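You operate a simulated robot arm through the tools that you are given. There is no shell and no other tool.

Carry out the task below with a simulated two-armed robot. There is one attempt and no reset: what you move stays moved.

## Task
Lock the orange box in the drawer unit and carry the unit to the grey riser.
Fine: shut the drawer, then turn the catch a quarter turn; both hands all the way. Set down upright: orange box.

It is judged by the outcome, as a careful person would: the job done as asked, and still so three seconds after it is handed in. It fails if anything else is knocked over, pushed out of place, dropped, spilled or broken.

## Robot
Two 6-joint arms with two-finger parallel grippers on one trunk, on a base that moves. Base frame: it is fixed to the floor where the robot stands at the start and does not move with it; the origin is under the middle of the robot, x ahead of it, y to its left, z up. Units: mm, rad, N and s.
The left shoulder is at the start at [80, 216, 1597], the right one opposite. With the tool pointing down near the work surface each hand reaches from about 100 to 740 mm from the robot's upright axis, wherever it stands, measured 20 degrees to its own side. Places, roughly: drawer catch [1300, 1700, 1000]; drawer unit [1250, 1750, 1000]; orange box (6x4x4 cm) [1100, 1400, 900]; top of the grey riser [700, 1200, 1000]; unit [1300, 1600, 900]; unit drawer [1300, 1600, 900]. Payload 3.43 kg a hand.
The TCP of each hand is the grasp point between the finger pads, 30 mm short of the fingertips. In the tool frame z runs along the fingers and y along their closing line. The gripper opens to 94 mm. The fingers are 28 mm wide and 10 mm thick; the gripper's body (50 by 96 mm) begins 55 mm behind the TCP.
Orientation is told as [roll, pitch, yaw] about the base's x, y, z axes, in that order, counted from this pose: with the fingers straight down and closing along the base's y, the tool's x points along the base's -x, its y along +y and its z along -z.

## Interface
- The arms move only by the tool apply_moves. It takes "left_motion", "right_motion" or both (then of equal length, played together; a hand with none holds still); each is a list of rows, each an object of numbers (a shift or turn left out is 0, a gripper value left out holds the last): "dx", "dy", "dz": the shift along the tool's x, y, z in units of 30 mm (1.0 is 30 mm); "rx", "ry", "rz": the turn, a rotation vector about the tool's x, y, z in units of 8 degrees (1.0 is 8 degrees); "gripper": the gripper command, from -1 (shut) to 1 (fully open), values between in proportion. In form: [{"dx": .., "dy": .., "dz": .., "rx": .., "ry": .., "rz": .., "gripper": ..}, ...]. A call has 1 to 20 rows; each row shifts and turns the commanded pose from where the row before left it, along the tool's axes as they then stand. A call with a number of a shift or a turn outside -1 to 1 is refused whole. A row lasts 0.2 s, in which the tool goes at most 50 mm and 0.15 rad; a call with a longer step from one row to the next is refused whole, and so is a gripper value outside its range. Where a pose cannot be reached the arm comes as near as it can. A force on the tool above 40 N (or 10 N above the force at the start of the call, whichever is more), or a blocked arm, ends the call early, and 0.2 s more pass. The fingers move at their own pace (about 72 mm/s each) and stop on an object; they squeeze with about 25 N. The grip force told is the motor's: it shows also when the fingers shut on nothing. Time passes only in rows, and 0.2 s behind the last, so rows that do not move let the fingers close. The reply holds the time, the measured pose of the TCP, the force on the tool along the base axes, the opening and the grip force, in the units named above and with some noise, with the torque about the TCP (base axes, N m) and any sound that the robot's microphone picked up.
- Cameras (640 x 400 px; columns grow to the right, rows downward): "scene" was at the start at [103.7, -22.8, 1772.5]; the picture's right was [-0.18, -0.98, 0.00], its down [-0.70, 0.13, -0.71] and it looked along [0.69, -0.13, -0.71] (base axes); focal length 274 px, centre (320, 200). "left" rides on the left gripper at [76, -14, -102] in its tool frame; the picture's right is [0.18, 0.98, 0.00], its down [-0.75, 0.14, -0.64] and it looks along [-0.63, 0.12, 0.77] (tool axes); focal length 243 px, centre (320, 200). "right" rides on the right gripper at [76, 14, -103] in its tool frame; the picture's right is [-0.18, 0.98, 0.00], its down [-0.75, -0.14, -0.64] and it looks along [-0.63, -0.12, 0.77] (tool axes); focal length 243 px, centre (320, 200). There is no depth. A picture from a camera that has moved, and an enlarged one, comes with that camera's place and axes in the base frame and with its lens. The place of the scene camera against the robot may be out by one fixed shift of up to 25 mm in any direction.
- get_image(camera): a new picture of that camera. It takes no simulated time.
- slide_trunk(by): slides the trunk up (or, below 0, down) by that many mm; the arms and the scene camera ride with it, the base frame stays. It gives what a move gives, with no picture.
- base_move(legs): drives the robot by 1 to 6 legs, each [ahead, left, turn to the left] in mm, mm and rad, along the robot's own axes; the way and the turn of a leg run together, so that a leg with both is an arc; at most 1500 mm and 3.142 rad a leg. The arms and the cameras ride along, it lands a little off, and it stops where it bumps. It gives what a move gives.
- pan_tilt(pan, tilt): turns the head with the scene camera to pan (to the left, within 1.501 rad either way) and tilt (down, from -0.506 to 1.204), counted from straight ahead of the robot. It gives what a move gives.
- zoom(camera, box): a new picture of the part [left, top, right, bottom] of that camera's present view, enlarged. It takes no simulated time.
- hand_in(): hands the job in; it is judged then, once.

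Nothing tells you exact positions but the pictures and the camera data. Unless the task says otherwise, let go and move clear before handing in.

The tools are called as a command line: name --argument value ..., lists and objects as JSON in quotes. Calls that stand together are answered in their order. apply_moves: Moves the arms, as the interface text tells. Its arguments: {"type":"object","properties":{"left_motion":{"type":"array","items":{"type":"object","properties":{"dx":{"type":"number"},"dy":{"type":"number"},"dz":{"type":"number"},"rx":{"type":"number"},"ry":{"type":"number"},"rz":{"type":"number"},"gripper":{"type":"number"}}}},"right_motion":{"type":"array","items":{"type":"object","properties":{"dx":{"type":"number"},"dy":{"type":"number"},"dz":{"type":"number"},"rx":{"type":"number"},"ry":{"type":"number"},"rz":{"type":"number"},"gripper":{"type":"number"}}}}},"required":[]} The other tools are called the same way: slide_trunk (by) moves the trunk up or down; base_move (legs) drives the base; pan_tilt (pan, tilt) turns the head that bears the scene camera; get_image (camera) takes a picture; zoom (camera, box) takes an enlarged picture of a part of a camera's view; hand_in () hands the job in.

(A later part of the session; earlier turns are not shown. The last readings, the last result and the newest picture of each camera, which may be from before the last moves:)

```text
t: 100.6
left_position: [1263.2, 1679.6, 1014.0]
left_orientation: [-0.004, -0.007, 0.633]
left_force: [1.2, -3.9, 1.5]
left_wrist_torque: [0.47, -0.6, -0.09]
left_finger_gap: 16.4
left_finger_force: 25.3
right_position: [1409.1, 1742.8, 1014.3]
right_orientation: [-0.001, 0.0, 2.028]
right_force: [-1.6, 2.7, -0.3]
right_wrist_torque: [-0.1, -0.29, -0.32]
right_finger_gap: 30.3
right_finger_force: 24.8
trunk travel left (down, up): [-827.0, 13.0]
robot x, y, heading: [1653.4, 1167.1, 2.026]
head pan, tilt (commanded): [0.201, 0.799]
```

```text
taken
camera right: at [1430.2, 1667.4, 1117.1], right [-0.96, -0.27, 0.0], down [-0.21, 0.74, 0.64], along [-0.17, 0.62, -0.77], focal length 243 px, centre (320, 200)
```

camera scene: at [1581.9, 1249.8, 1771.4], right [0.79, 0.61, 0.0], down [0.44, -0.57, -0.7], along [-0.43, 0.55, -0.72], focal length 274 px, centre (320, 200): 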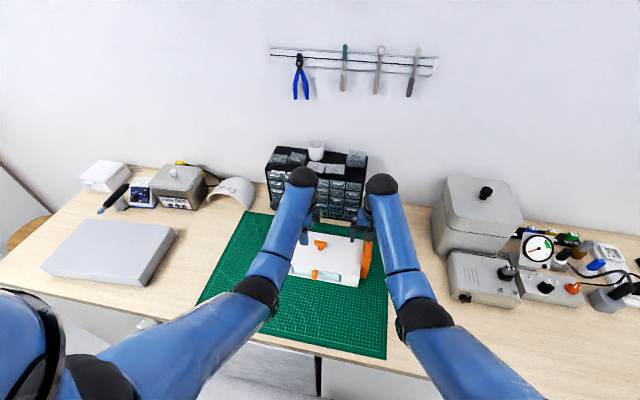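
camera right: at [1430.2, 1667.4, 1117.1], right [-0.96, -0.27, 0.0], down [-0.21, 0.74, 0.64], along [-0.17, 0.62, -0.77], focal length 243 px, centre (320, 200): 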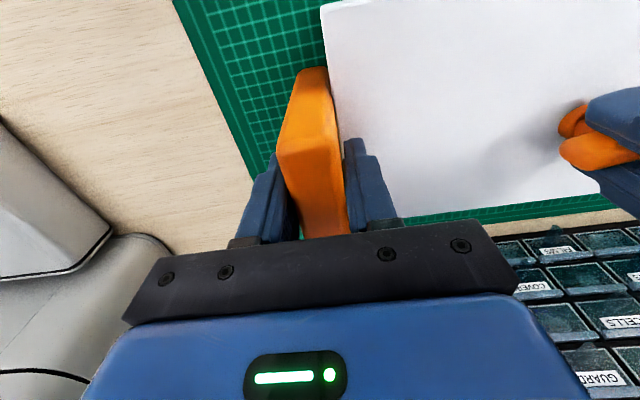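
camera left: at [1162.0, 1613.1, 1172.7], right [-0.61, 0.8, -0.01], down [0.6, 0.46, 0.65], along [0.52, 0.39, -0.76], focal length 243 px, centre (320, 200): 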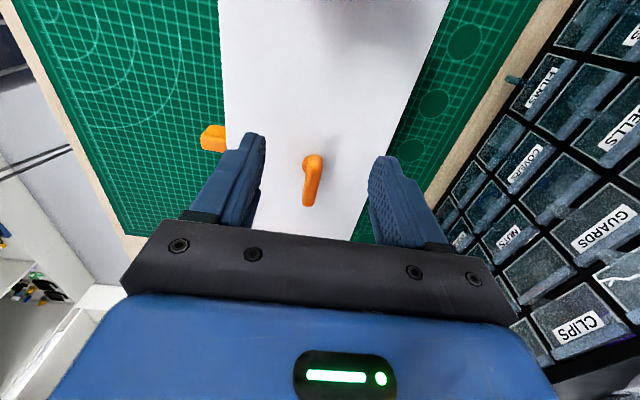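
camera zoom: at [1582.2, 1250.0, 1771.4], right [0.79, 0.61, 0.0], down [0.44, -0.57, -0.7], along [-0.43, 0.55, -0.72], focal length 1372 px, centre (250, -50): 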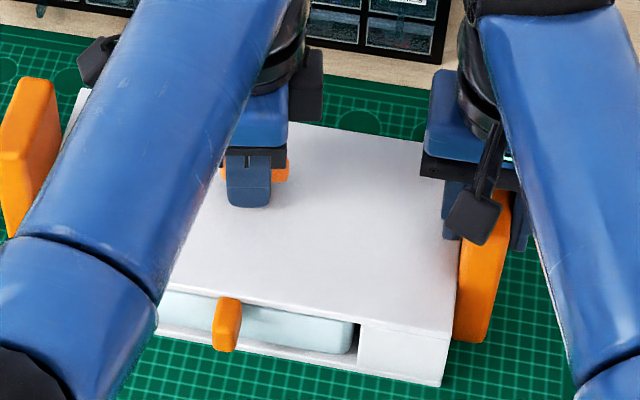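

The bar turns relative to the unit, which stays put. I continue the counter-clockwise turn.

apply_moves --left_motion '[{"rz": -0.8}, {"rz": -0.8}, {"rz": -0.8}, {"rz": -0.8}, {"rz": -0.8}, {}]'

zoom --camera "left" --box '[200, 80, 440, 260]'

```text
t: 102.0
left_position: [1263.9, 1678.8, 1013.9]
left_orientation: [-0.008, -0.001, 1.192]
left_force: [11.1, -4.9, 8.5]
left_wrist_torque: [0.41, -0.17, -0.07]
left_finger_gap: 16.1
left_finger_force: 25.2
right_position: [1407.3, 1741.9, 1014.2]
right_orientation: [0.0, 0.0, 2.03]
right_force: [-11.1, 2.2, -3.8]
right_wrist_torque: [-0.13, -0.25, -0.65]
right_finger_gap: 30.3
right_finger_force: 25.1
trunk travel left (down, up): [-827.0, 13.0]
robot x, y, heading: [1650.9, 1167.0, 2.027]
head pan, tilt (commanded): [0.201, 0.799]
```

```text
2.22 times, centred on (320, 170) of left
camera zoom: at [1248.2, 1604.0, 1115.6], right [-0.98, 0.19, -0.01], down [0.14, 0.75, 0.64], along [0.13, 0.63, -0.77], focal length 539 px, centre (320, 267)
```

zoom: 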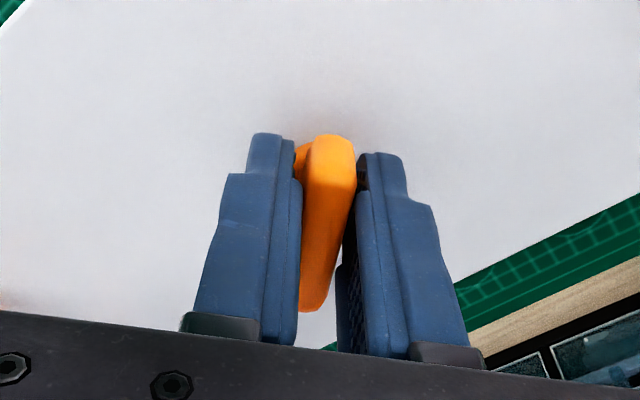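

About 42° so far, with ~12 N of side force from a slight centre offset. I relieve it by ~1.5 mm and keep turning.

apply_moves --left_motion '[{"dy": -0.05, "dz": -0.03, "rz": -0.5}, {"rz": -0.75}, {"rz": -0.75}, {"rz": -0.75}, {}]'

```text
t: 103.2
left_position: [1264.8, 1679.3, 1013.0]
left_orientation: [-0.011, -0.001, 1.575]
left_force: [14.6, 3.4, -1.0]
left_wrist_torque: [0.62, -0.01, -0.01]
left_finger_gap: 16.5
left_finger_force: 24.6
right_position: [1408.6, 1743.0, 1014.5]
right_orientation: [0.002, 0.0, 2.028]
right_force: [-12.7, -2.5, 0.1]
right_wrist_torque: [-0.08, -0.27, -0.55]
right_finger_gap: 30.8
right_finger_force: 25.1
trunk travel left (down, up): [-827.0, 13.0]
robot x, y, heading: [1650.0, 1167.2, 2.029]
head pan, tilt (commanded): [0.201, 0.799]
```

64° now, torque still near zero about the axis. I relieve the side force again and continue toward 90°.

apply_moves --left_motion '[{"dy": -0.06, "rz": -0.5}, {"rz": -0.7}, {"rz": -0.7}, {"rz": -0.7}, {}]'

zoom --camera "left" --box '[200, 80, 440, 260]'

```text
t: 104.4
left_position: [1266.7, 1677.9, 1013.2]
left_orientation: [-0.01, 0.004, 1.94]
left_force: [13.1, 3.5, 0.3]
left_wrist_torque: [0.48, 0.2, -0.06]
left_finger_gap: 16.7
left_finger_force: 24.9
right_position: [1409.1, 1742.5, 1013.9]
right_orientation: [0.001, 0.0, 2.029]
right_force: [-12.8, -2.9, 1.9]
right_wrist_torque: [-0.05, -0.22, -0.3]
right_finger_gap: 30.4
right_finger_force: 24.7
trunk travel left (down, up): [-827.0, 13.0]
robot x, y, heading: [1650.6, 1166.3, 2.028]
head pan, tilt (commanded): [0.201, 0.799]
```

```text
2.22 times, centred on (320, 170) of left
camera zoom: at [1306.7, 1613.9, 1116.3], right [-0.85, -0.53, -0.01], down [-0.41, 0.65, 0.64], along [-0.33, 0.55, -0.77], focal length 539 px, centre (320, 267)
```

zoom: 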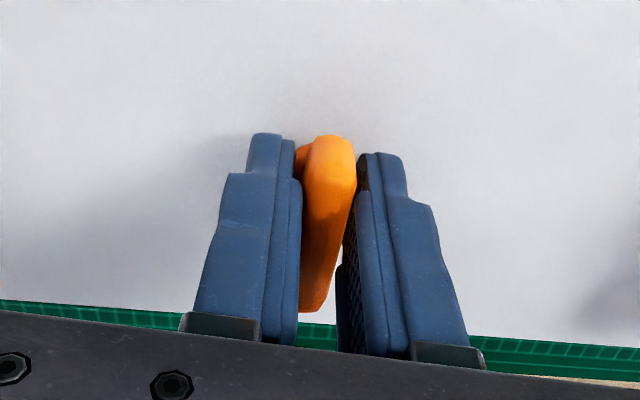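

84.6° now. I turn the last few degrees.

apply_moves --left_motion '[{"dy": -0.04, "rz": -0.35}, {"rz": -0.35}, {}, {}]'

```text
t: 105.4
left_position: [1267.9, 1678.5, 1015.0]
left_orientation: [-0.007, 0.006, 2.036]
left_force: [8.1, 1.7, -0.2]
left_wrist_torque: [0.25, 0.16, -0.03]
left_finger_gap: 16.3
left_finger_force: 25.3
right_position: [1408.5, 1742.6, 1015.2]
right_orientation: [-0.001, 0.001, 2.028]
right_force: [-8.6, -1.5, 3.8]
right_wrist_torque: [0.09, 0.07, -0.17]
right_finger_gap: 30.6
right_finger_force: 24.9
trunk travel left (down, up): [-827.0, 13.0]
robot x, y, heading: [1650.4, 1169.6, 2.028]
head pan, tilt (commanded): [0.201, 0.799]
```

The catch has turned 90°. I probe 4° further to feel for the end stop.

apply_moves --left_motion '[{"dy": -0.03, "rz": -0.25}, {"rz": -0.25}, {}, {}]'

zoom --camera "left" --box '[200, 80, 440, 260]'

```text
t: 106.4
left_position: [1267.6, 1679.8, 1012.9]
left_orientation: [-0.007, 0.006, 2.108]
left_force: [0.1, -3.6, -0.7]
left_wrist_torque: [0.2, 0.16, -0.01]
left_finger_gap: 16.3
left_finger_force: 25.9
right_position: [1407.9, 1742.1, 1014.2]
right_orientation: [-0.002, -0.001, 2.026]
right_force: [-1.4, 2.5, 5.4]
right_wrist_torque: [0.15, 0.22, -0.22]
right_finger_gap: 30.6
right_finger_force: 24.9
trunk travel left (down, up): [-827.0, 13.0]
robot x, y, heading: [1654.5, 1166.4, 2.029]
head pan, tilt (commanded): [0.201, 0.799]
```

```text
2.22 times, centred on (320, 170) of left
camera zoom: at [1318.0, 1621.9, 1116.3], right [-0.75, -0.66, -0.01], down [-0.51, 0.58, 0.64], along [-0.42, 0.48, -0.77], focal length 539 px, centre (320, 267)
```

zoom: 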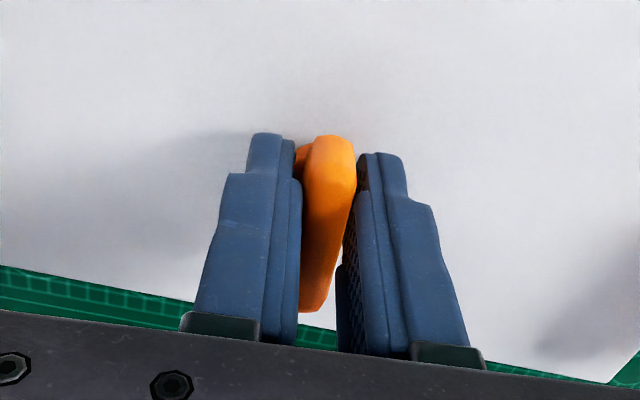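

There's no hard stop: the catch turns freely a bit past 90°. I return it to exactly a quarter turn and open the left hand, then lift it clear.

apply_moves --left_motion '[{"rz": 0.26}, {"rz": 0.26}, {}, {"gripper": 0.4}, {"gripper": 0.4}, {"gripper": 0.4}, {"dz": -0.6}, {"dz": -0.7}, {"dz": -0.7}, {}]'

zoom --camera "left" --box '[240, 80, 400, 240]'

zoom --camera "scene" --box '[270, 210, 398, 290]'

```text
t: 108.6
left_position: [1266.3, 1679.2, 1072.8]
left_orientation: [-0.009, 0.003, 2.034]
left_force: [0.1, 0.4, 0.1]
left_wrist_torque: [0.02, 0.02, -0.01]
left_finger_gap: 65.9
left_finger_force: 0.0
right_position: [1409.5, 1742.3, 1014.6]
right_orientation: [0.0, 0.002, 2.027]
right_force: [-0.8, 1.3, 2.5]
right_wrist_torque: [0.03, 0.02, -0.24]
right_finger_gap: 30.3
right_finger_force: 24.9
trunk travel left (down, up): [-827.0, 13.0]
robot x, y, heading: [1654.1, 1167.6, 2.022]
head pan, tilt (commanded): [0.201, 0.799]
```

```text
2.50 times, centred on (320, 160) of left
camera zoom: at [1313.9, 1618.6, 1176.2], right [-0.8, -0.6, -0.01], down [-0.47, 0.61, 0.64], along [-0.38, 0.51, -0.77], focal length 606 px, centre (320, 300)
```

zoom: 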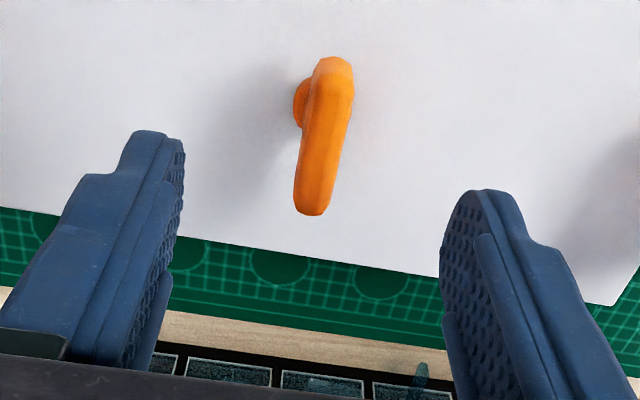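

```text
5.00 times, centred on (334, 250) of scene
camera zoom: at [1581.8, 1249.8, 1771.4], right [0.79, 0.61, 0.0], down [0.44, -0.57, -0.7], along [-0.43, 0.55, -0.72], focal length 1372 px, centre (250, -50)
```

zoom: 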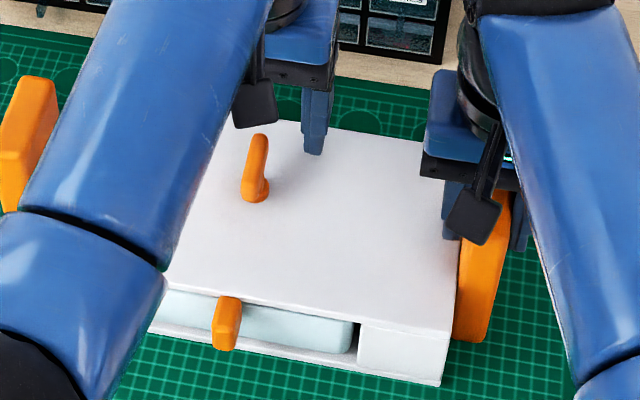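

The catch now lies along the unit's depth—a quarter turn from before—and the drawer is shut. I move the left hand over to the left handle.

apply_moves --left_motion '[{"dy": 0.87, "dz": -0.05, "gripper": 1}, {"dy": 0.87, "dz": -0.05}, {"dy": 0.87, "dz": -0.05}, {"dy": 0.87, "dz": -0.05}, {"dy": 0.87, "dz": -0.05}, {"dy": 0.87, "dz": -0.05}, {}]'

get_image --camera "left"

zoom --camera "left" --box '[224, 60, 424, 260]'

```text
t: 110.2
left_position: [1127.0, 1610.8, 1080.3]
left_orientation: [-0.009, 0.003, 2.031]
left_force: [0.1, -0.3, 0.9]
left_wrist_torque: [0.02, 0.01, -0.01]
left_finger_gap: 93.8
left_finger_force: 0.1
right_position: [1409.9, 1741.9, 1014.2]
right_orientation: [0.0, 0.001, 2.028]
right_force: [-0.9, 0.2, 2.0]
right_wrist_torque: [-0.03, -0.18, -0.26]
right_finger_gap: 30.2
right_finger_force: 25.1
trunk travel left (down, up): [-827.0, 13.0]
robot x, y, heading: [1651.0, 1166.9, 2.028]
head pan, tilt (commanded): [0.201, 0.799]
```

```text
taken
camera left: at [1173.3, 1549.2, 1183.9], right [-0.8, -0.6, -0.01], down [-0.47, 0.61, 0.64], along [-0.38, 0.51, -0.77], focal length 243 px, centre (320, 200)
```

left: 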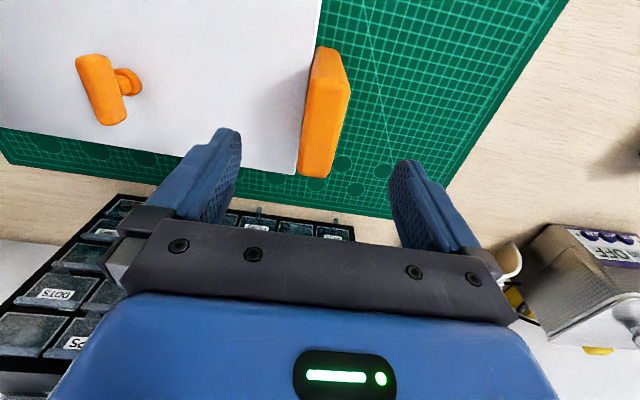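

```text
2.00 times, centred on (324, 160) of left
camera zoom: at [1173.3, 1549.2, 1183.9], right [-0.8, -0.6, -0.01], down [-0.47, 0.61, 0.64], along [-0.38, 0.51, -0.77], focal length 485 px, centre (312, 280)
```

zoom: 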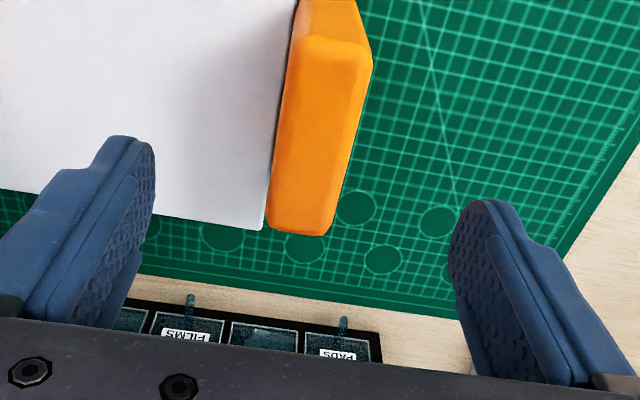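

The left handle is centred (5 mm correction back). I lower onto it and close.

apply_moves --left_motion '[{"dx": 0.15}, {"dz": 0.73}, {"dz": 0.73}, {"dz": 0.73}, {}, {"gripper": 0}, {"gripper": -1}, {"gripper": -1}, {"gripper": -1}, {"gripper": -1}, {}]'

get_image --camera "left"

get_image --camera "scene"

```text
t: 112.6
left_position: [1129.7, 1606.5, 1016.2]
left_orientation: [-0.01, 0.006, 2.03]
left_force: [5.7, 0.8, 0.6]
left_wrist_torque: [-0.06, 0.44, -0.38]
left_finger_gap: 30.7
left_finger_force: 25.6
right_position: [1408.0, 1743.1, 1014.7]
right_orientation: [-0.001, 0.001, 2.027]
right_force: [-4.4, -0.9, 0.4]
right_wrist_torque: [-0.15, -0.08, -0.17]
right_finger_gap: 30.4
right_finger_force: 25.3
trunk travel left (down, up): [-827.0, 13.0]
robot x, y, heading: [1649.5, 1167.4, 2.027]
head pan, tilt (commanded): [0.201, 0.799]
```

```text
taken
camera left: at [1176.3, 1545.5, 1118.7], right [-0.8, -0.6, -0.01], down [-0.47, 0.61, 0.64], along [-0.38, 0.51, -0.77], focal length 243 px, centre (320, 200)
```

left: 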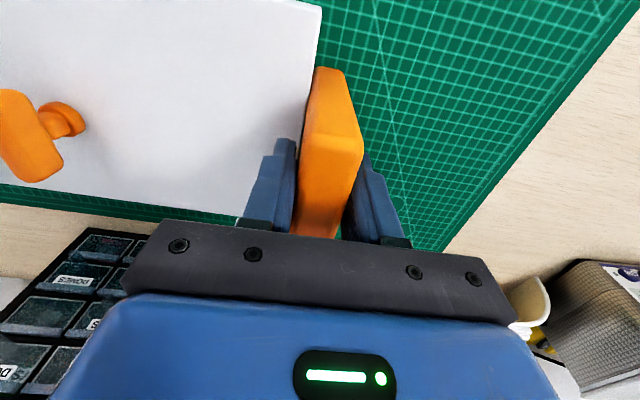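

```text
taken
camera scene: at [1582.0, 1250.1, 1771.4], right [0.79, 0.61, 0.0], down [0.44, -0.57, -0.7], along [-0.43, 0.55, -0.72], focal length 274 px, centre (320, 200)
```

scene: 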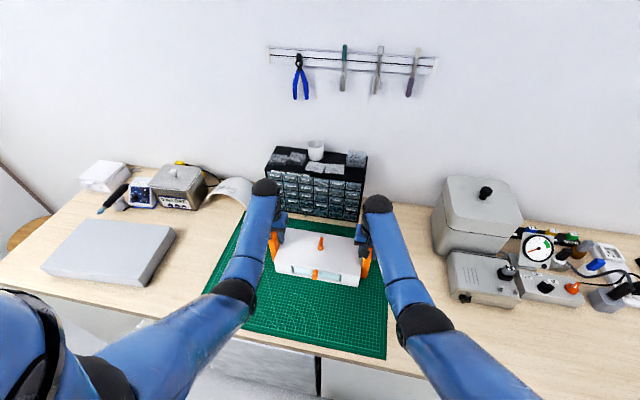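

Both handles are held with both hands. I start with a small 9 mm lift to check the load and balance.

apply_moves --left_motion '[{"dz": -0.15}, {"dz": -0.15}, {}]' --right_motion '[{"dz": -0.15}, {"dz": -0.15}, {}]'

zoom --camera "scene" --box '[240, 210, 400, 310]'

```text
t: 113.4
left_position: [1130.8, 1606.8, 1024.3]
left_orientation: [-0.008, 0.004, 2.035]
left_force: [6.1, 1.8, -4.0]
left_wrist_torque: [-0.02, 0.41, -0.34]
left_finger_gap: 30.5
left_finger_force: 24.8
right_position: [1408.2, 1742.2, 1022.7]
right_orientation: [0.0, 0.002, 2.027]
right_force: [-5.4, -1.0, -2.3]
right_wrist_torque: [-0.1, -0.19, -0.18]
right_finger_gap: 30.2
right_finger_force: 24.4
trunk travel left (down, up): [-827.0, 13.0]
robot x, y, heading: [1652.2, 1168.5, 2.031]
head pan, tilt (commanded): [0.201, 0.799]
```

```text
4.00 times, centred on (320, 260) of scene
camera zoom: at [1581.2, 1250.8, 1771.3], right [0.79, 0.61, 0.0], down [0.44, -0.57, -0.7], along [-0.42, 0.55, -0.72], focal length 1097 px, centre (320, -40)
```

zoom: 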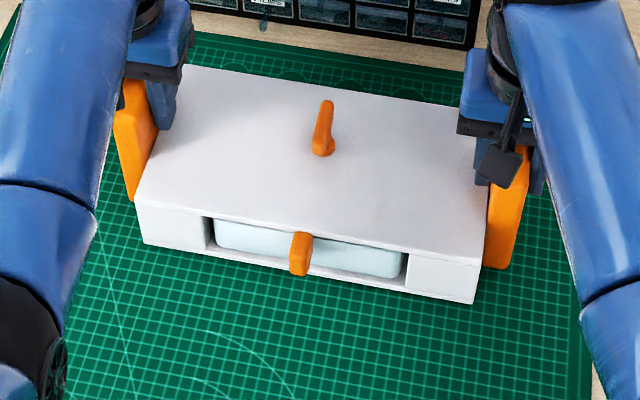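

The unit is light (~6–7 N in total) and comes up level. I raise it on to about z≈1078.

apply_moves --left_motion '[{"dz": -0.3}, {"dz": -0.3}, {"dz": -0.3}, {"dz": -0.3}, {"dz": -0.3}, {"dz": -0.3}, {}]' --right_motion '[{"dz": -0.3}, {"dz": -0.3}, {"dz": -0.3}, {"dz": -0.3}, {"dz": -0.3}, {"dz": -0.3}, {}]'

get_image --camera "scene"

get_image --camera "left"

get_image --camera "right"

```text
t: 115.0
left_position: [1129.8, 1607.2, 1078.4]
left_orientation: [-0.008, 0.005, 2.031]
left_force: [11.8, 3.0, -3.7]
left_wrist_torque: [-0.33, 0.34, -0.37]
left_finger_gap: 30.4
left_finger_force: 25.4
right_position: [1408.0, 1743.1, 1077.1]
right_orientation: [0.002, 0.002, 2.028]
right_force: [-12.1, -3.3, -3.5]
right_wrist_torque: [0.24, -0.08, -0.32]
right_finger_gap: 30.3
right_finger_force: 25.2
trunk travel left (down, up): [-827.0, 13.0]
robot x, y, heading: [1649.8, 1165.5, 2.027]
head pan, tilt (commanded): [0.201, 0.799]
```

```text
taken
camera scene: at [1580.9, 1251.1, 1771.3], right [0.79, 0.61, 0.0], down [0.44, -0.57, -0.7], along [-0.42, 0.55, -0.72], focal length 274 px, centre (320, 200)
```

scene: 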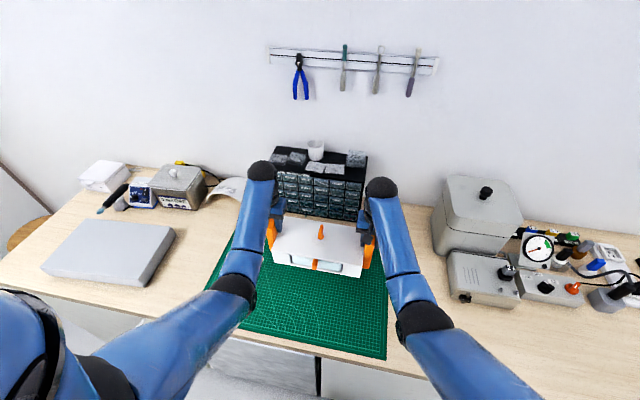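

```text
taken
camera left: at [1175.2, 1546.0, 1181.1], right [-0.8, -0.6, -0.01], down [-0.47, 0.61, 0.64], along [-0.38, 0.51, -0.77], focal length 243 px, centre (320, 200)
```

left: 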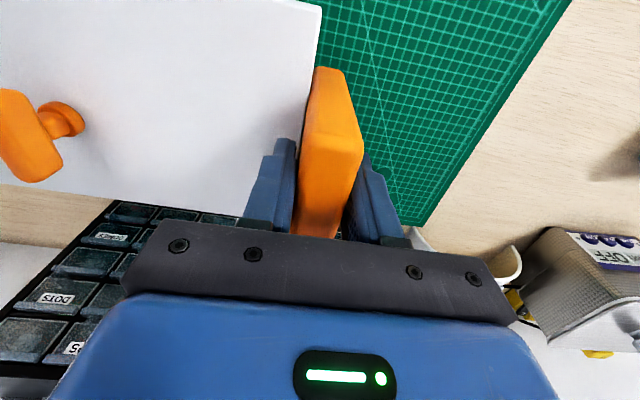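

```text
taken
camera right: at [1429.0, 1667.5, 1180.1], right [-0.96, -0.27, 0.0], down [-0.21, 0.74, 0.64], along [-0.17, 0.62, -0.77], focal length 243 px, centre (320, 200)
```

right: 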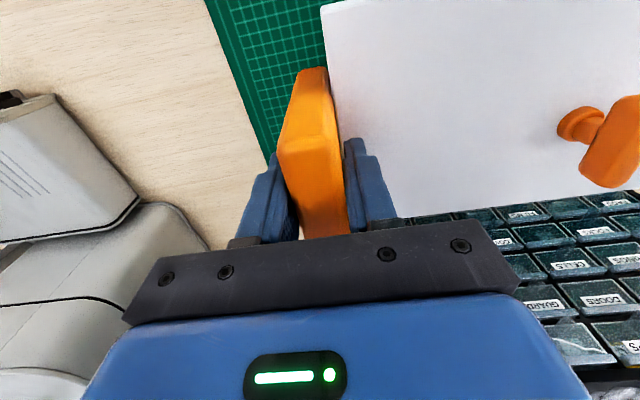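

The unit is up ~63 mm, level and firmly held. I relax the slight stretch between the hands, raise the trunk another 10 mm for clearance, and back off from the bench a little.

apply_moves --left_motion '[{"dy": -0.03}, {}]' --right_motion '[{"dy": 0.03}, {}]'

slide_trunk --by 10

base_move --legs '[[-95, 0, 0]]'

get_image --camera "scene"

```text
t: 115.6
left_position: [1129.7, 1607.0, 1078.6]
left_orientation: [-0.006, 0.006, 2.034]
left_force: [5.0, 0.7, -4.8]
left_wrist_torque: [-0.5, 0.09, -0.46]
left_finger_gap: 30.3
left_finger_force: 25.3
right_position: [1408.8, 1741.9, 1076.8]
right_orientation: [-0.003, 0.002, 2.027]
right_force: [-2.9, -0.3, -1.6]
right_wrist_torque: [0.32, 0.2, -0.06]
right_finger_gap: 30.2
right_finger_force: 24.5
trunk travel left (down, up): [-827.0, 13.0]
robot x, y, heading: [1646.8, 1166.2, 2.022]
head pan, tilt (commanded): [0.201, 0.799]
```

```text
t: 116.2
left_position: [1130.5, 1606.7, 1087.7]
left_orientation: [-0.006, 0.005, 2.032]
left_force: [1.3, -2.0, -4.5]
left_wrist_torque: [-0.4, 0.15, -0.44]
left_finger_gap: 30.6
left_finger_force: 24.9
right_position: [1408.3, 1741.8, 1087.6]
right_orientation: [0.0, 0.002, 2.025]
right_force: [-2.1, 2.9, -2.8]
right_wrist_torque: [0.26, 0.18, -0.17]
right_finger_gap: 30.4
right_finger_force: 25.7
trunk travel left (down, up): [-837.0, 3.0]
robot x, y, heading: [1653.3, 1165.6, 2.029]
head pan, tilt (commanded): [0.201, 0.799]
```

```text
t: 117.3
left_position: [1165.3, 1531.3, 1081.9]
left_orientation: [-0.008, 0.014, 2.033]
left_force: [-6.3, -3.8, -4.8]
left_wrist_torque: [-0.29, 0.15, -0.44]
left_finger_gap: 30.4
left_finger_force: 25.2
right_position: [1445.9, 1666.7, 1080.1]
right_orientation: [-0.002, 0.01, 2.026]
right_force: [4.0, 5.8, -2.4]
right_wrist_torque: [0.04, 0.19, -0.15]
right_finger_gap: 30.4
right_finger_force: 24.9
trunk travel left (down, up): [-837.0, 3.0]
robot x, y, heading: [1691.7, 1080.7, 2.029]
head pan, tilt (commanded): [0.201, 0.799]
```

```text
taken
camera scene: at [1615.2, 1180.9, 1779.9], right [0.79, 0.61, 0.0], down [0.44, -0.58, -0.69], along [-0.42, 0.54, -0.73], focal length 274 px, centre (320, 200)
```

scene: 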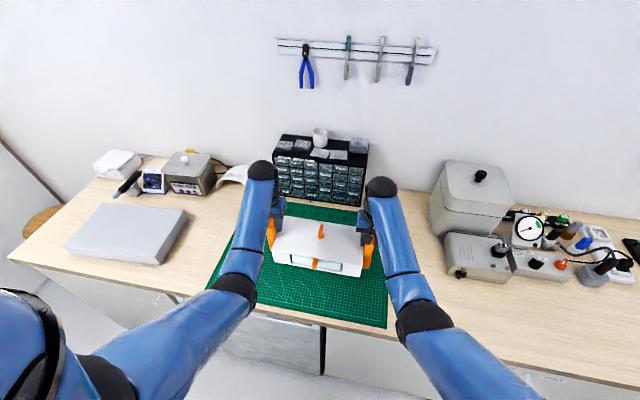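

The unit rides along steadily. I drive left along the bench toward the riser (first 450 mm).

base_move --legs '[[0, 450, 0]]'

get_image --camera "scene"

```text
t: 120.0
left_position: [771.1, 1325.8, 1089.1]
left_orientation: [-0.004, 0.006, 2.036]
left_force: [0.4, -1.8, -4.4]
left_wrist_torque: [-0.33, 0.17, -0.35]
left_finger_gap: 30.5
left_finger_force: 24.5
right_position: [1049.9, 1461.6, 1087.3]
right_orientation: [0.001, 0.001, 2.03]
right_force: [0.4, 1.0, -3.1]
right_wrist_torque: [0.13, 0.18, -0.09]
right_finger_gap: 30.5
right_finger_force: 25.3
trunk travel left (down, up): [-837.0, 3.0]
robot x, y, heading: [1294.0, 888.7, 2.031]
head pan, tilt (commanded): [0.201, 0.799]
```

```text
taken
camera scene: at [1224.9, 971.6, 1781.3], right [0.79, 0.61, 0.0], down [0.44, -0.57, -0.7], along [-0.43, 0.55, -0.72], focal length 274 px, centre (320, 200)
```

scene: 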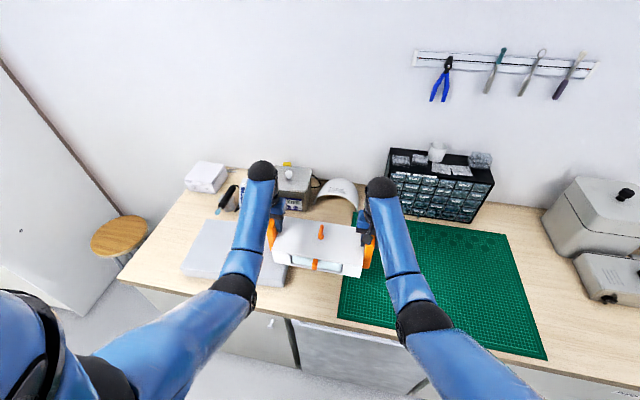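

Good progress: the unit hovers right of the riser. I drive another 200 mm left and then measure the riser precisely.

base_move --legs '[[0, 200, 0]]'

pan_tilt --pan 0.2 --tilt 0.9

get_image --camera "scene"

get_image --camera "left"

get_image --camera "right"

```text
t: 121.6
left_position: [592.8, 1237.5, 1088.6]
left_orientation: [-0.003, 0.006, 2.034]
left_force: [1.7, -0.3, -3.8]
left_wrist_torque: [-0.27, 0.2, -0.29]
left_finger_gap: 30.3
left_finger_force: 24.7
right_position: [869.3, 1374.1, 1086.9]
right_orientation: [0.003, 0.002, 2.027]
right_force: [0.6, 0.6, -2.3]
right_wrist_torque: [0.09, 0.14, 0.0]
right_finger_gap: 30.4
right_finger_force: 24.7
trunk travel left (down, up): [-837.0, 3.0]
robot x, y, heading: [1112.8, 799.2, 2.026]
head pan, tilt (commanded): [0.201, 0.799]
```

```text
t: 122.3
left_position: [590.1, 1236.7, 1088.6]
left_orientation: [-0.004, 0.005, 2.035]
left_force: [0.4, -0.9, -4.7]
left_wrist_torque: [0.05, 0.36, -0.39]
left_finger_gap: 30.5
left_finger_force: 25.2
right_position: [869.8, 1373.6, 1087.5]
right_orientation: [0.001, 0.001, 2.03]
right_force: [-0.8, 1.4, -3.1]
right_wrist_torque: [-0.18, -0.11, 0.0]
right_finger_gap: 30.3
right_finger_force: 25.4
trunk travel left (down, up): [-837.0, 3.0]
robot x, y, heading: [1110.3, 796.1, 2.029]
head pan, tilt (commanded): [0.201, 0.901]
```

```text
taken
camera scene: at [1047.4, 878.2, 1773.5], right [0.79, 0.61, 0.0], down [0.48, -0.62, -0.62], along [-0.38, 0.49, -0.78], focal length 274 px, centre (320, 200)
```

scene: 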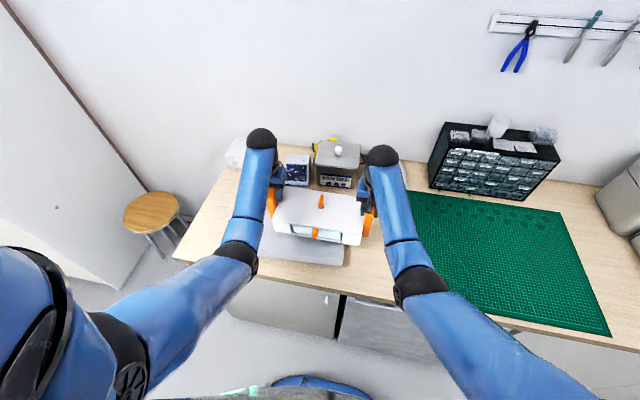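

```text
taken
camera left: at [637.7, 1176.2, 1191.3], right [-0.8, -0.6, 0.0], down [-0.47, 0.61, 0.64], along [-0.38, 0.51, -0.77], focal length 243 px, centre (320, 200)
```

left: 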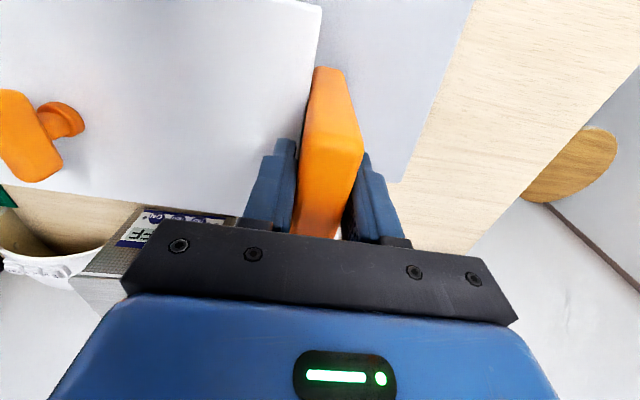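

```text
taken
camera right: at [890.7, 1298.4, 1189.8], right [-0.96, -0.27, 0.0], down [-0.21, 0.74, 0.64], along [-0.17, 0.62, -0.77], focal length 243 px, centre (320, 200)
```

right: 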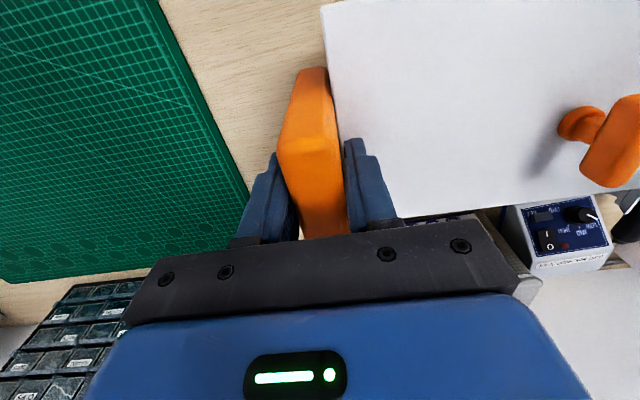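

The left wrist camera sees the riser's left edge beside the handle. I zoom in on this, and on the scene view, for precise edges.

zoom --camera "left" --box '[320, 0, 520, 220]'

zoom --camera "scene" --box '[230, 150, 390, 290]'

```text
1.82 times, centred on (420, 110) of left
camera zoom: at [637.7, 1176.2, 1191.3], right [-0.8, -0.6, 0.0], down [-0.47, 0.61, 0.64], along [-0.38, 0.51, -0.77], focal length 441 px, centre (138, 364)
```

zoom: 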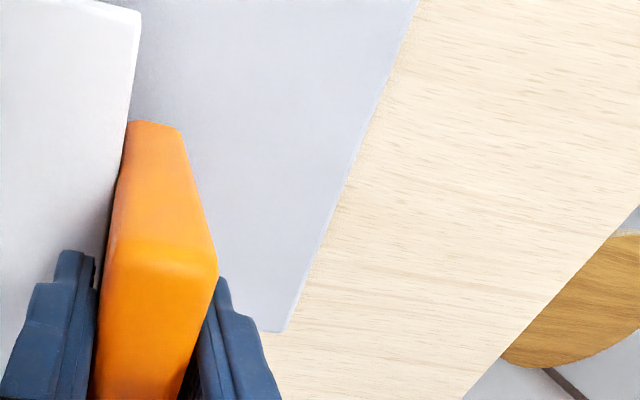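

```text
2.86 times, centred on (310, 220) of scene
camera zoom: at [1047.4, 878.2, 1773.5], right [0.79, 0.61, 0.0], down [0.48, -0.62, -0.62], along [-0.38, 0.49, -0.78], focal length 784 px, centre (349, 143)
```

zoom: 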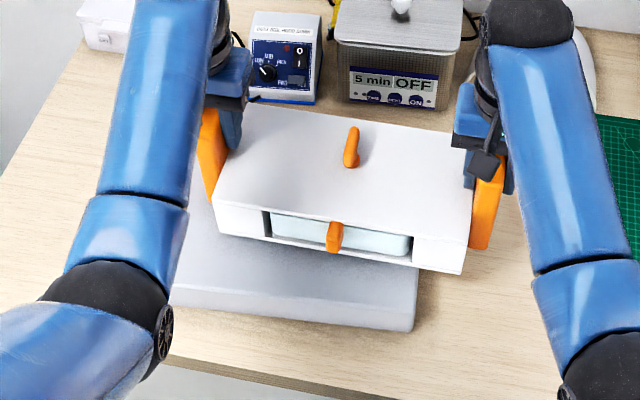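

From the left wrist view the riser's left edge lies ~110 mm left of the left hand and it is turned ~0.07 rad to the left; its centre is about 90 mm left of the unit's. I turn slightly left and shift to centre the unit over it.

base_move --legs '[[0, 0, 0.07]]'

base_move --legs '[[0, 42, 0]]'

apply_moves --left_motion '[{}]' --right_motion '[{}]'

get_image --camera "left"

get_image --camera "right"

get_image --camera "scene"

```text
t: 123.2
left_position: [562.9, 1199.7, 1087.1]
left_orientation: [-0.006, 0.005, 2.105]
left_force: [0.8, -0.1, -3.4]
left_wrist_torque: [-0.2, 0.21, -0.28]
left_finger_gap: 30.4
left_finger_force: 25.0
right_position: [830.5, 1355.8, 1086.2]
right_orientation: [0.003, 0.002, 2.099]
right_force: [-0.3, 1.1, -2.3]
right_wrist_torque: [0.06, 0.05, 0.0]
right_finger_gap: 30.4
right_finger_force: 24.7
trunk travel left (down, up): [-837.0, 3.0]
robot x, y, heading: [1111.8, 799.5, 2.097]
head pan, tilt (commanded): [0.201, 0.901]
```

```text
t: 124.0
left_position: [533.4, 1184.0, 1090.1]
left_orientation: [0.003, 0.005, 2.103]
left_force: [0.7, 0.6, -4.5]
left_wrist_torque: [-0.35, 0.27, -0.1]
left_finger_gap: 30.7
left_finger_force: 24.6
right_position: [800.1, 1337.8, 1087.3]
right_orientation: [0.006, 0.0, 2.098]
right_force: [1.4, 0.2, -2.7]
right_wrist_torque: [0.1, 0.21, 0.23]
right_finger_gap: 30.3
right_finger_force: 25.3
trunk travel left (down, up): [-837.0, 3.0]
robot x, y, heading: [1072.9, 777.0, 2.09]
head pan, tilt (commanded): [0.201, 0.901]
```

```text
t: 124.5
left_position: [519.7, 1174.9, 1086.6]
left_orientation: [-0.013, 0.008, 2.106]
left_force: [0.3, -1.5, -2.9]
left_wrist_torque: [0.25, 0.42, -0.53]
left_finger_gap: 30.4
left_finger_force: 24.9
right_position: [788.2, 1330.7, 1087.9]
right_orientation: [-0.007, 0.002, 2.098]
right_force: [-1.9, 0.9, -3.4]
right_wrist_torque: [-0.29, -0.39, -0.16]
right_finger_gap: 30.4
right_finger_force: 25.1
trunk travel left (down, up): [-837.0, 3.0]
robot x, y, heading: [1078.6, 775.4, 2.099]
head pan, tilt (commanded): [0.201, 0.901]
```

```text
taken
camera left: at [570.2, 1117.5, 1189.2], right [-0.75, -0.66, -0.01], down [-0.51, 0.58, 0.64], along [-0.41, 0.48, -0.77], focal length 243 px, centre (320, 200)
```

left: 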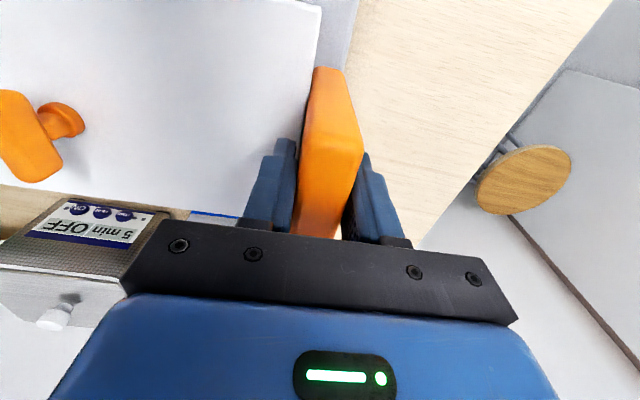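

```text
taken
camera right: at [813.9, 1257.1, 1189.8], right [-0.94, -0.34, -0.01], down [-0.26, 0.72, 0.64], along [-0.21, 0.61, -0.77], focal length 243 px, centre (320, 200)
```

right: 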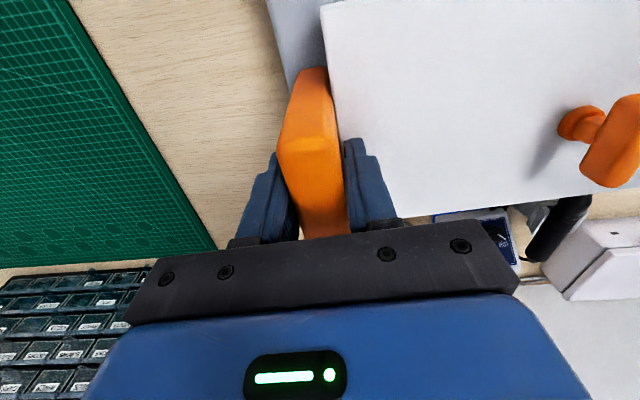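

```text
taken
camera scene: at [995.5, 847.2, 1773.3], right [0.75, 0.67, 0.01], down [0.52, -0.58, -0.62], along [-0.41, 0.47, -0.79], focal length 274 px, centre (320, 200)
```

scene: 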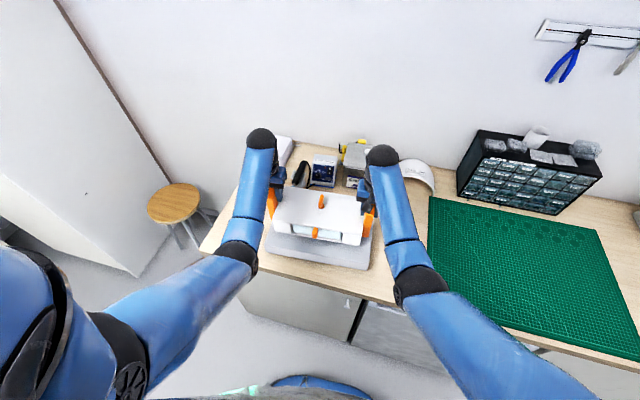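

The unit now hovers over the riser. I zoom both wrist views to check the riser's margins on each side.

zoom --camera "left" --box '[300, 0, 420, 120]'

zoom --camera "right" --box '[230, 0, 350, 120]'

zoom --camera "scene" --box '[240, 160, 400, 290]'

```text
3.33 times, centred on (360, 60) of left
camera zoom: at [570.2, 1117.5, 1189.2], right [-0.75, -0.66, -0.01], down [-0.51, 0.58, 0.64], along [-0.41, 0.48, -0.77], focal length 809 px, centre (187, 667)
```

zoom: 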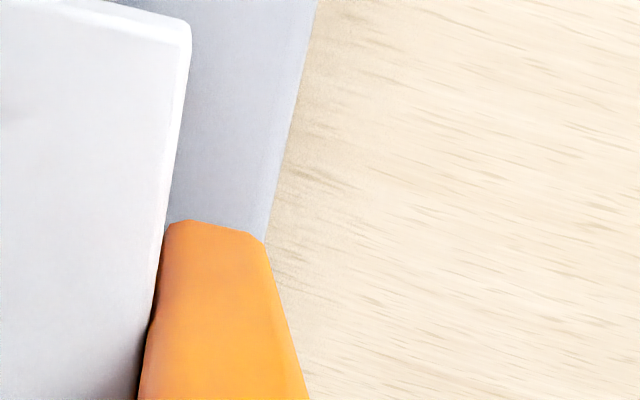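

```text
3.33 times, centred on (290, 60) of right
camera zoom: at [813.9, 1257.1, 1189.8], right [-0.94, -0.34, -0.01], down [-0.26, 0.72, 0.64], along [-0.21, 0.61, -0.77], focal length 809 px, centre (420, 667)
```

zoom: 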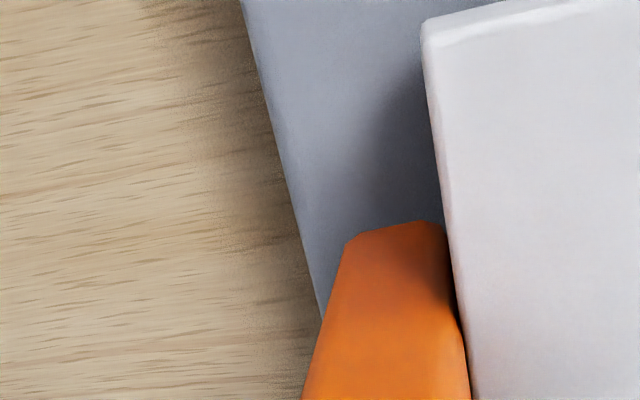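

```text
3.08 times, centred on (320, 225) of scene
camera zoom: at [995.5, 847.2, 1773.3], right [0.75, 0.67, 0.01], down [0.52, -0.58, -0.62], along [-0.41, 0.47, -0.79], focal length 844 px, centre (320, 123)
```

zoom: 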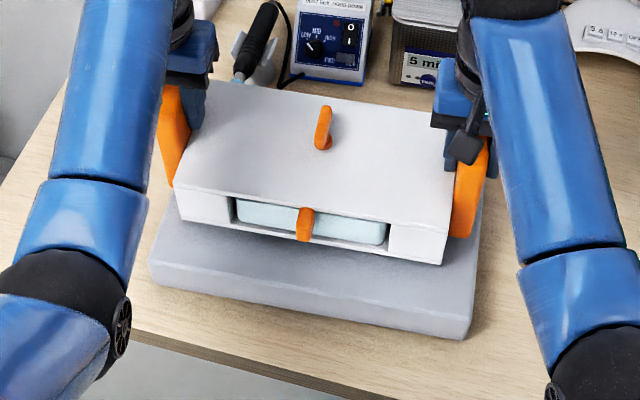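

Margins: the riser extends ~17 mm beyond the left hand, ~29 mm beyond the right hand, and ~100 mm to front and back—so I shift 6 mm right, then lower together, first 18 mm.

apply_moves --left_motion '[{"dy": -0.1, "dx": -0.05}, {"dy": -0.1, "dx": -0.05}, {"dz": 0.2}, {"dz": 0.2}, {"dz": 0.2}, {}]' --right_motion '[{"dy": -0.1, "dx": -0.05}, {"dy": -0.1, "dx": -0.05}, {"dz": 0.2}, {"dz": 0.2}, {"dz": 0.2}, {}]'

zoom --camera "scene" --box '[240, 160, 400, 290]'

zoom --camera "left" --box '[300, 0, 420, 120]'

zoom --camera "right" --box '[230, 0, 350, 120]'

```text
t: 125.8
left_position: [530.2, 1185.7, 1072.1]
left_orientation: [-0.006, 0.001, 2.103]
left_force: [0.6, 2.3, 11.6]
left_wrist_torque: [-0.68, -0.07, -0.34]
left_finger_gap: 30.5
left_finger_force: 24.8
right_position: [798.1, 1339.5, 1071.4]
right_orientation: [0.0, 0.0, 2.096]
right_force: [-2.6, 2.2, 7.1]
right_wrist_torque: [-0.6, -0.41, -0.18]
right_finger_gap: 30.5
right_finger_force: 24.7
trunk travel left (down, up): [-837.0, 3.0]
robot x, y, heading: [1074.8, 778.3, 2.097]
head pan, tilt (commanded): [0.201, 0.901]
```

```text
3.08 times, centred on (320, 225) of scene
camera zoom: at [1006.0, 850.3, 1774.0], right [0.75, 0.66, 0.0], down [0.52, -0.59, -0.62], along [-0.41, 0.46, -0.78], focal length 844 px, centre (320, 123)
```

zoom: 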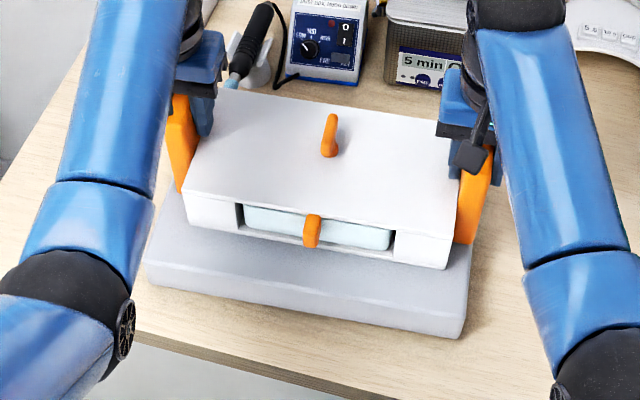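

```text
3.33 times, centred on (360, 60) of left
camera zoom: at [581.2, 1126.6, 1175.4], right [-0.75, -0.66, -0.01], down [-0.51, 0.58, 0.64], along [-0.42, 0.49, -0.77], focal length 809 px, centre (187, 667)
```

zoom: 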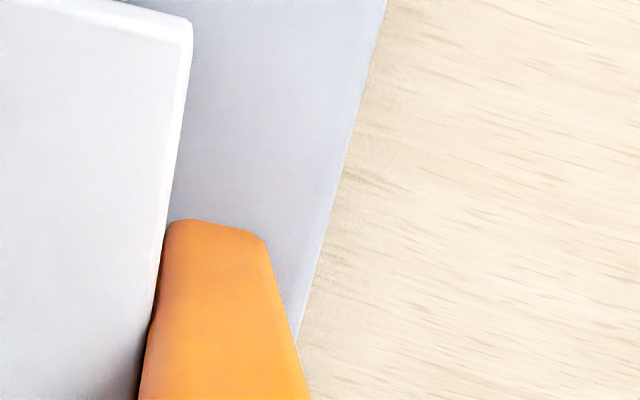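

```text
3.33 times, centred on (290, 60) of right
camera zoom: at [825.3, 1265.6, 1174.0], right [-0.94, -0.33, 0.0], down [-0.26, 0.72, 0.64], along [-0.22, 0.61, -0.77], focal length 809 px, centre (420, 667)
```

zoom: 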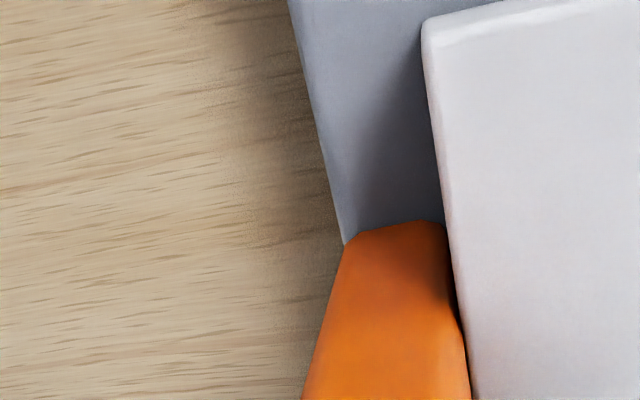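

Contact already: the riser top is nearer z≈954, and the unit rests on it, about 7 mm right of centre. I lift a hair, shift 7 mm left, and set it down gently.

apply_moves --left_motion '[{"dz": -0.15}, {"dz": -0.15}, {"dy": 0.12}, {"dy": 0.12}, {}]' --right_motion '[{"dz": -0.15}, {"dz": -0.15}, {"dy": 0.12}, {"dy": 0.12}, {}]'

zoom --camera "left" --box '[300, 0, 420, 120]'

zoom --camera "right" --box '[230, 0, 350, 120]'

```text
t: 127.0
left_position: [523.4, 1181.6, 1078.8]
left_orientation: [-0.007, 0.007, 2.102]
left_force: [-1.2, -1.2, -3.0]
left_wrist_torque: [0.18, 0.45, -0.28]
left_finger_gap: 30.3
left_finger_force: 25.2
right_position: [790.3, 1336.3, 1078.3]
right_orientation: [-0.002, 0.002, 2.098]
right_force: [2.6, 1.0, -3.1]
right_wrist_torque: [-0.32, -0.21, 0.17]
right_finger_gap: 30.4
right_finger_force: 25.0
trunk travel left (down, up): [-837.0, 3.0]
robot x, y, heading: [1077.3, 773.0, 2.102]
head pan, tilt (commanded): [0.201, 0.901]
```

```text
3.33 times, centred on (360, 60) of left
camera zoom: at [573.5, 1123.9, 1181.8], right [-0.75, -0.66, -0.01], down [-0.51, 0.58, 0.64], along [-0.42, 0.48, -0.77], focal length 809 px, centre (187, 667)
```

zoom: 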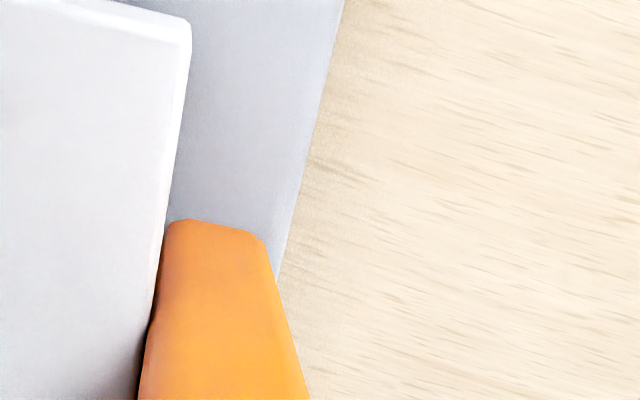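

```text
3.33 times, centred on (290, 60) of right
camera zoom: at [817.2, 1263.1, 1180.9], right [-0.94, -0.33, 0.0], down [-0.26, 0.72, 0.64], along [-0.21, 0.6, -0.77], focal length 809 px, centre (420, 667)
```

zoom: 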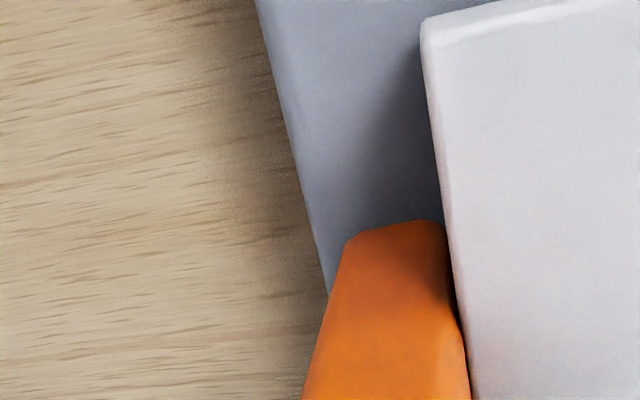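

Now centred (20 / 21 mm each side). I lower in 2 mm steps until it rests.

apply_moves --left_motion '[{"dz": 0.07}, {"dz": 0.07}, {"dz": 0.05}, {}]' --right_motion '[{"dz": 0.07}, {"dz": 0.07}, {"dz": 0.05}, {}]'

zoom --camera "scene" --box '[240, 160, 400, 290]'

```text
t: 128.1
left_position: [523.7, 1180.5, 1073.9]
left_orientation: [-0.006, 0.005, 2.104]
left_force: [-1.6, -0.7, -4.3]
left_wrist_torque: [-0.02, 0.33, -0.14]
left_finger_gap: 30.4
left_finger_force: 24.8
right_position: [791.7, 1337.0, 1072.3]
right_orientation: [-0.001, 0.0, 2.099]
right_force: [1.3, 0.7, -3.2]
right_wrist_torque: [-0.12, -0.07, 0.15]
right_finger_gap: 30.2
right_finger_force: 25.5
trunk travel left (down, up): [-837.0, 3.0]
robot x, y, heading: [1077.4, 775.0, 2.096]
head pan, tilt (commanded): [0.201, 0.901]
```

```text
3.08 times, centred on (320, 225) of scene
camera zoom: at [1003.9, 851.9, 1773.4], right [0.75, 0.66, 0.0], down [0.52, -0.59, -0.62], along [-0.41, 0.46, -0.78], focal length 844 px, centre (320, 123)
```

zoom: 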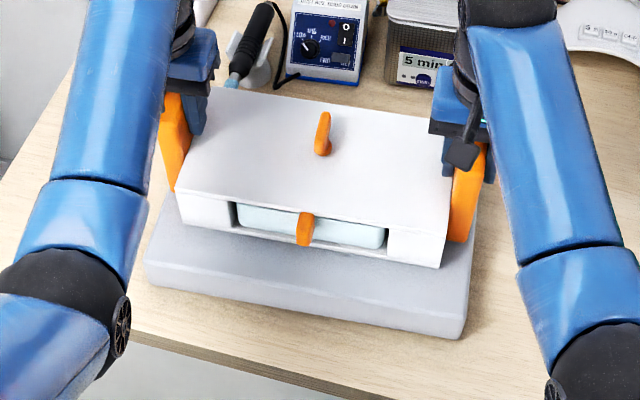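

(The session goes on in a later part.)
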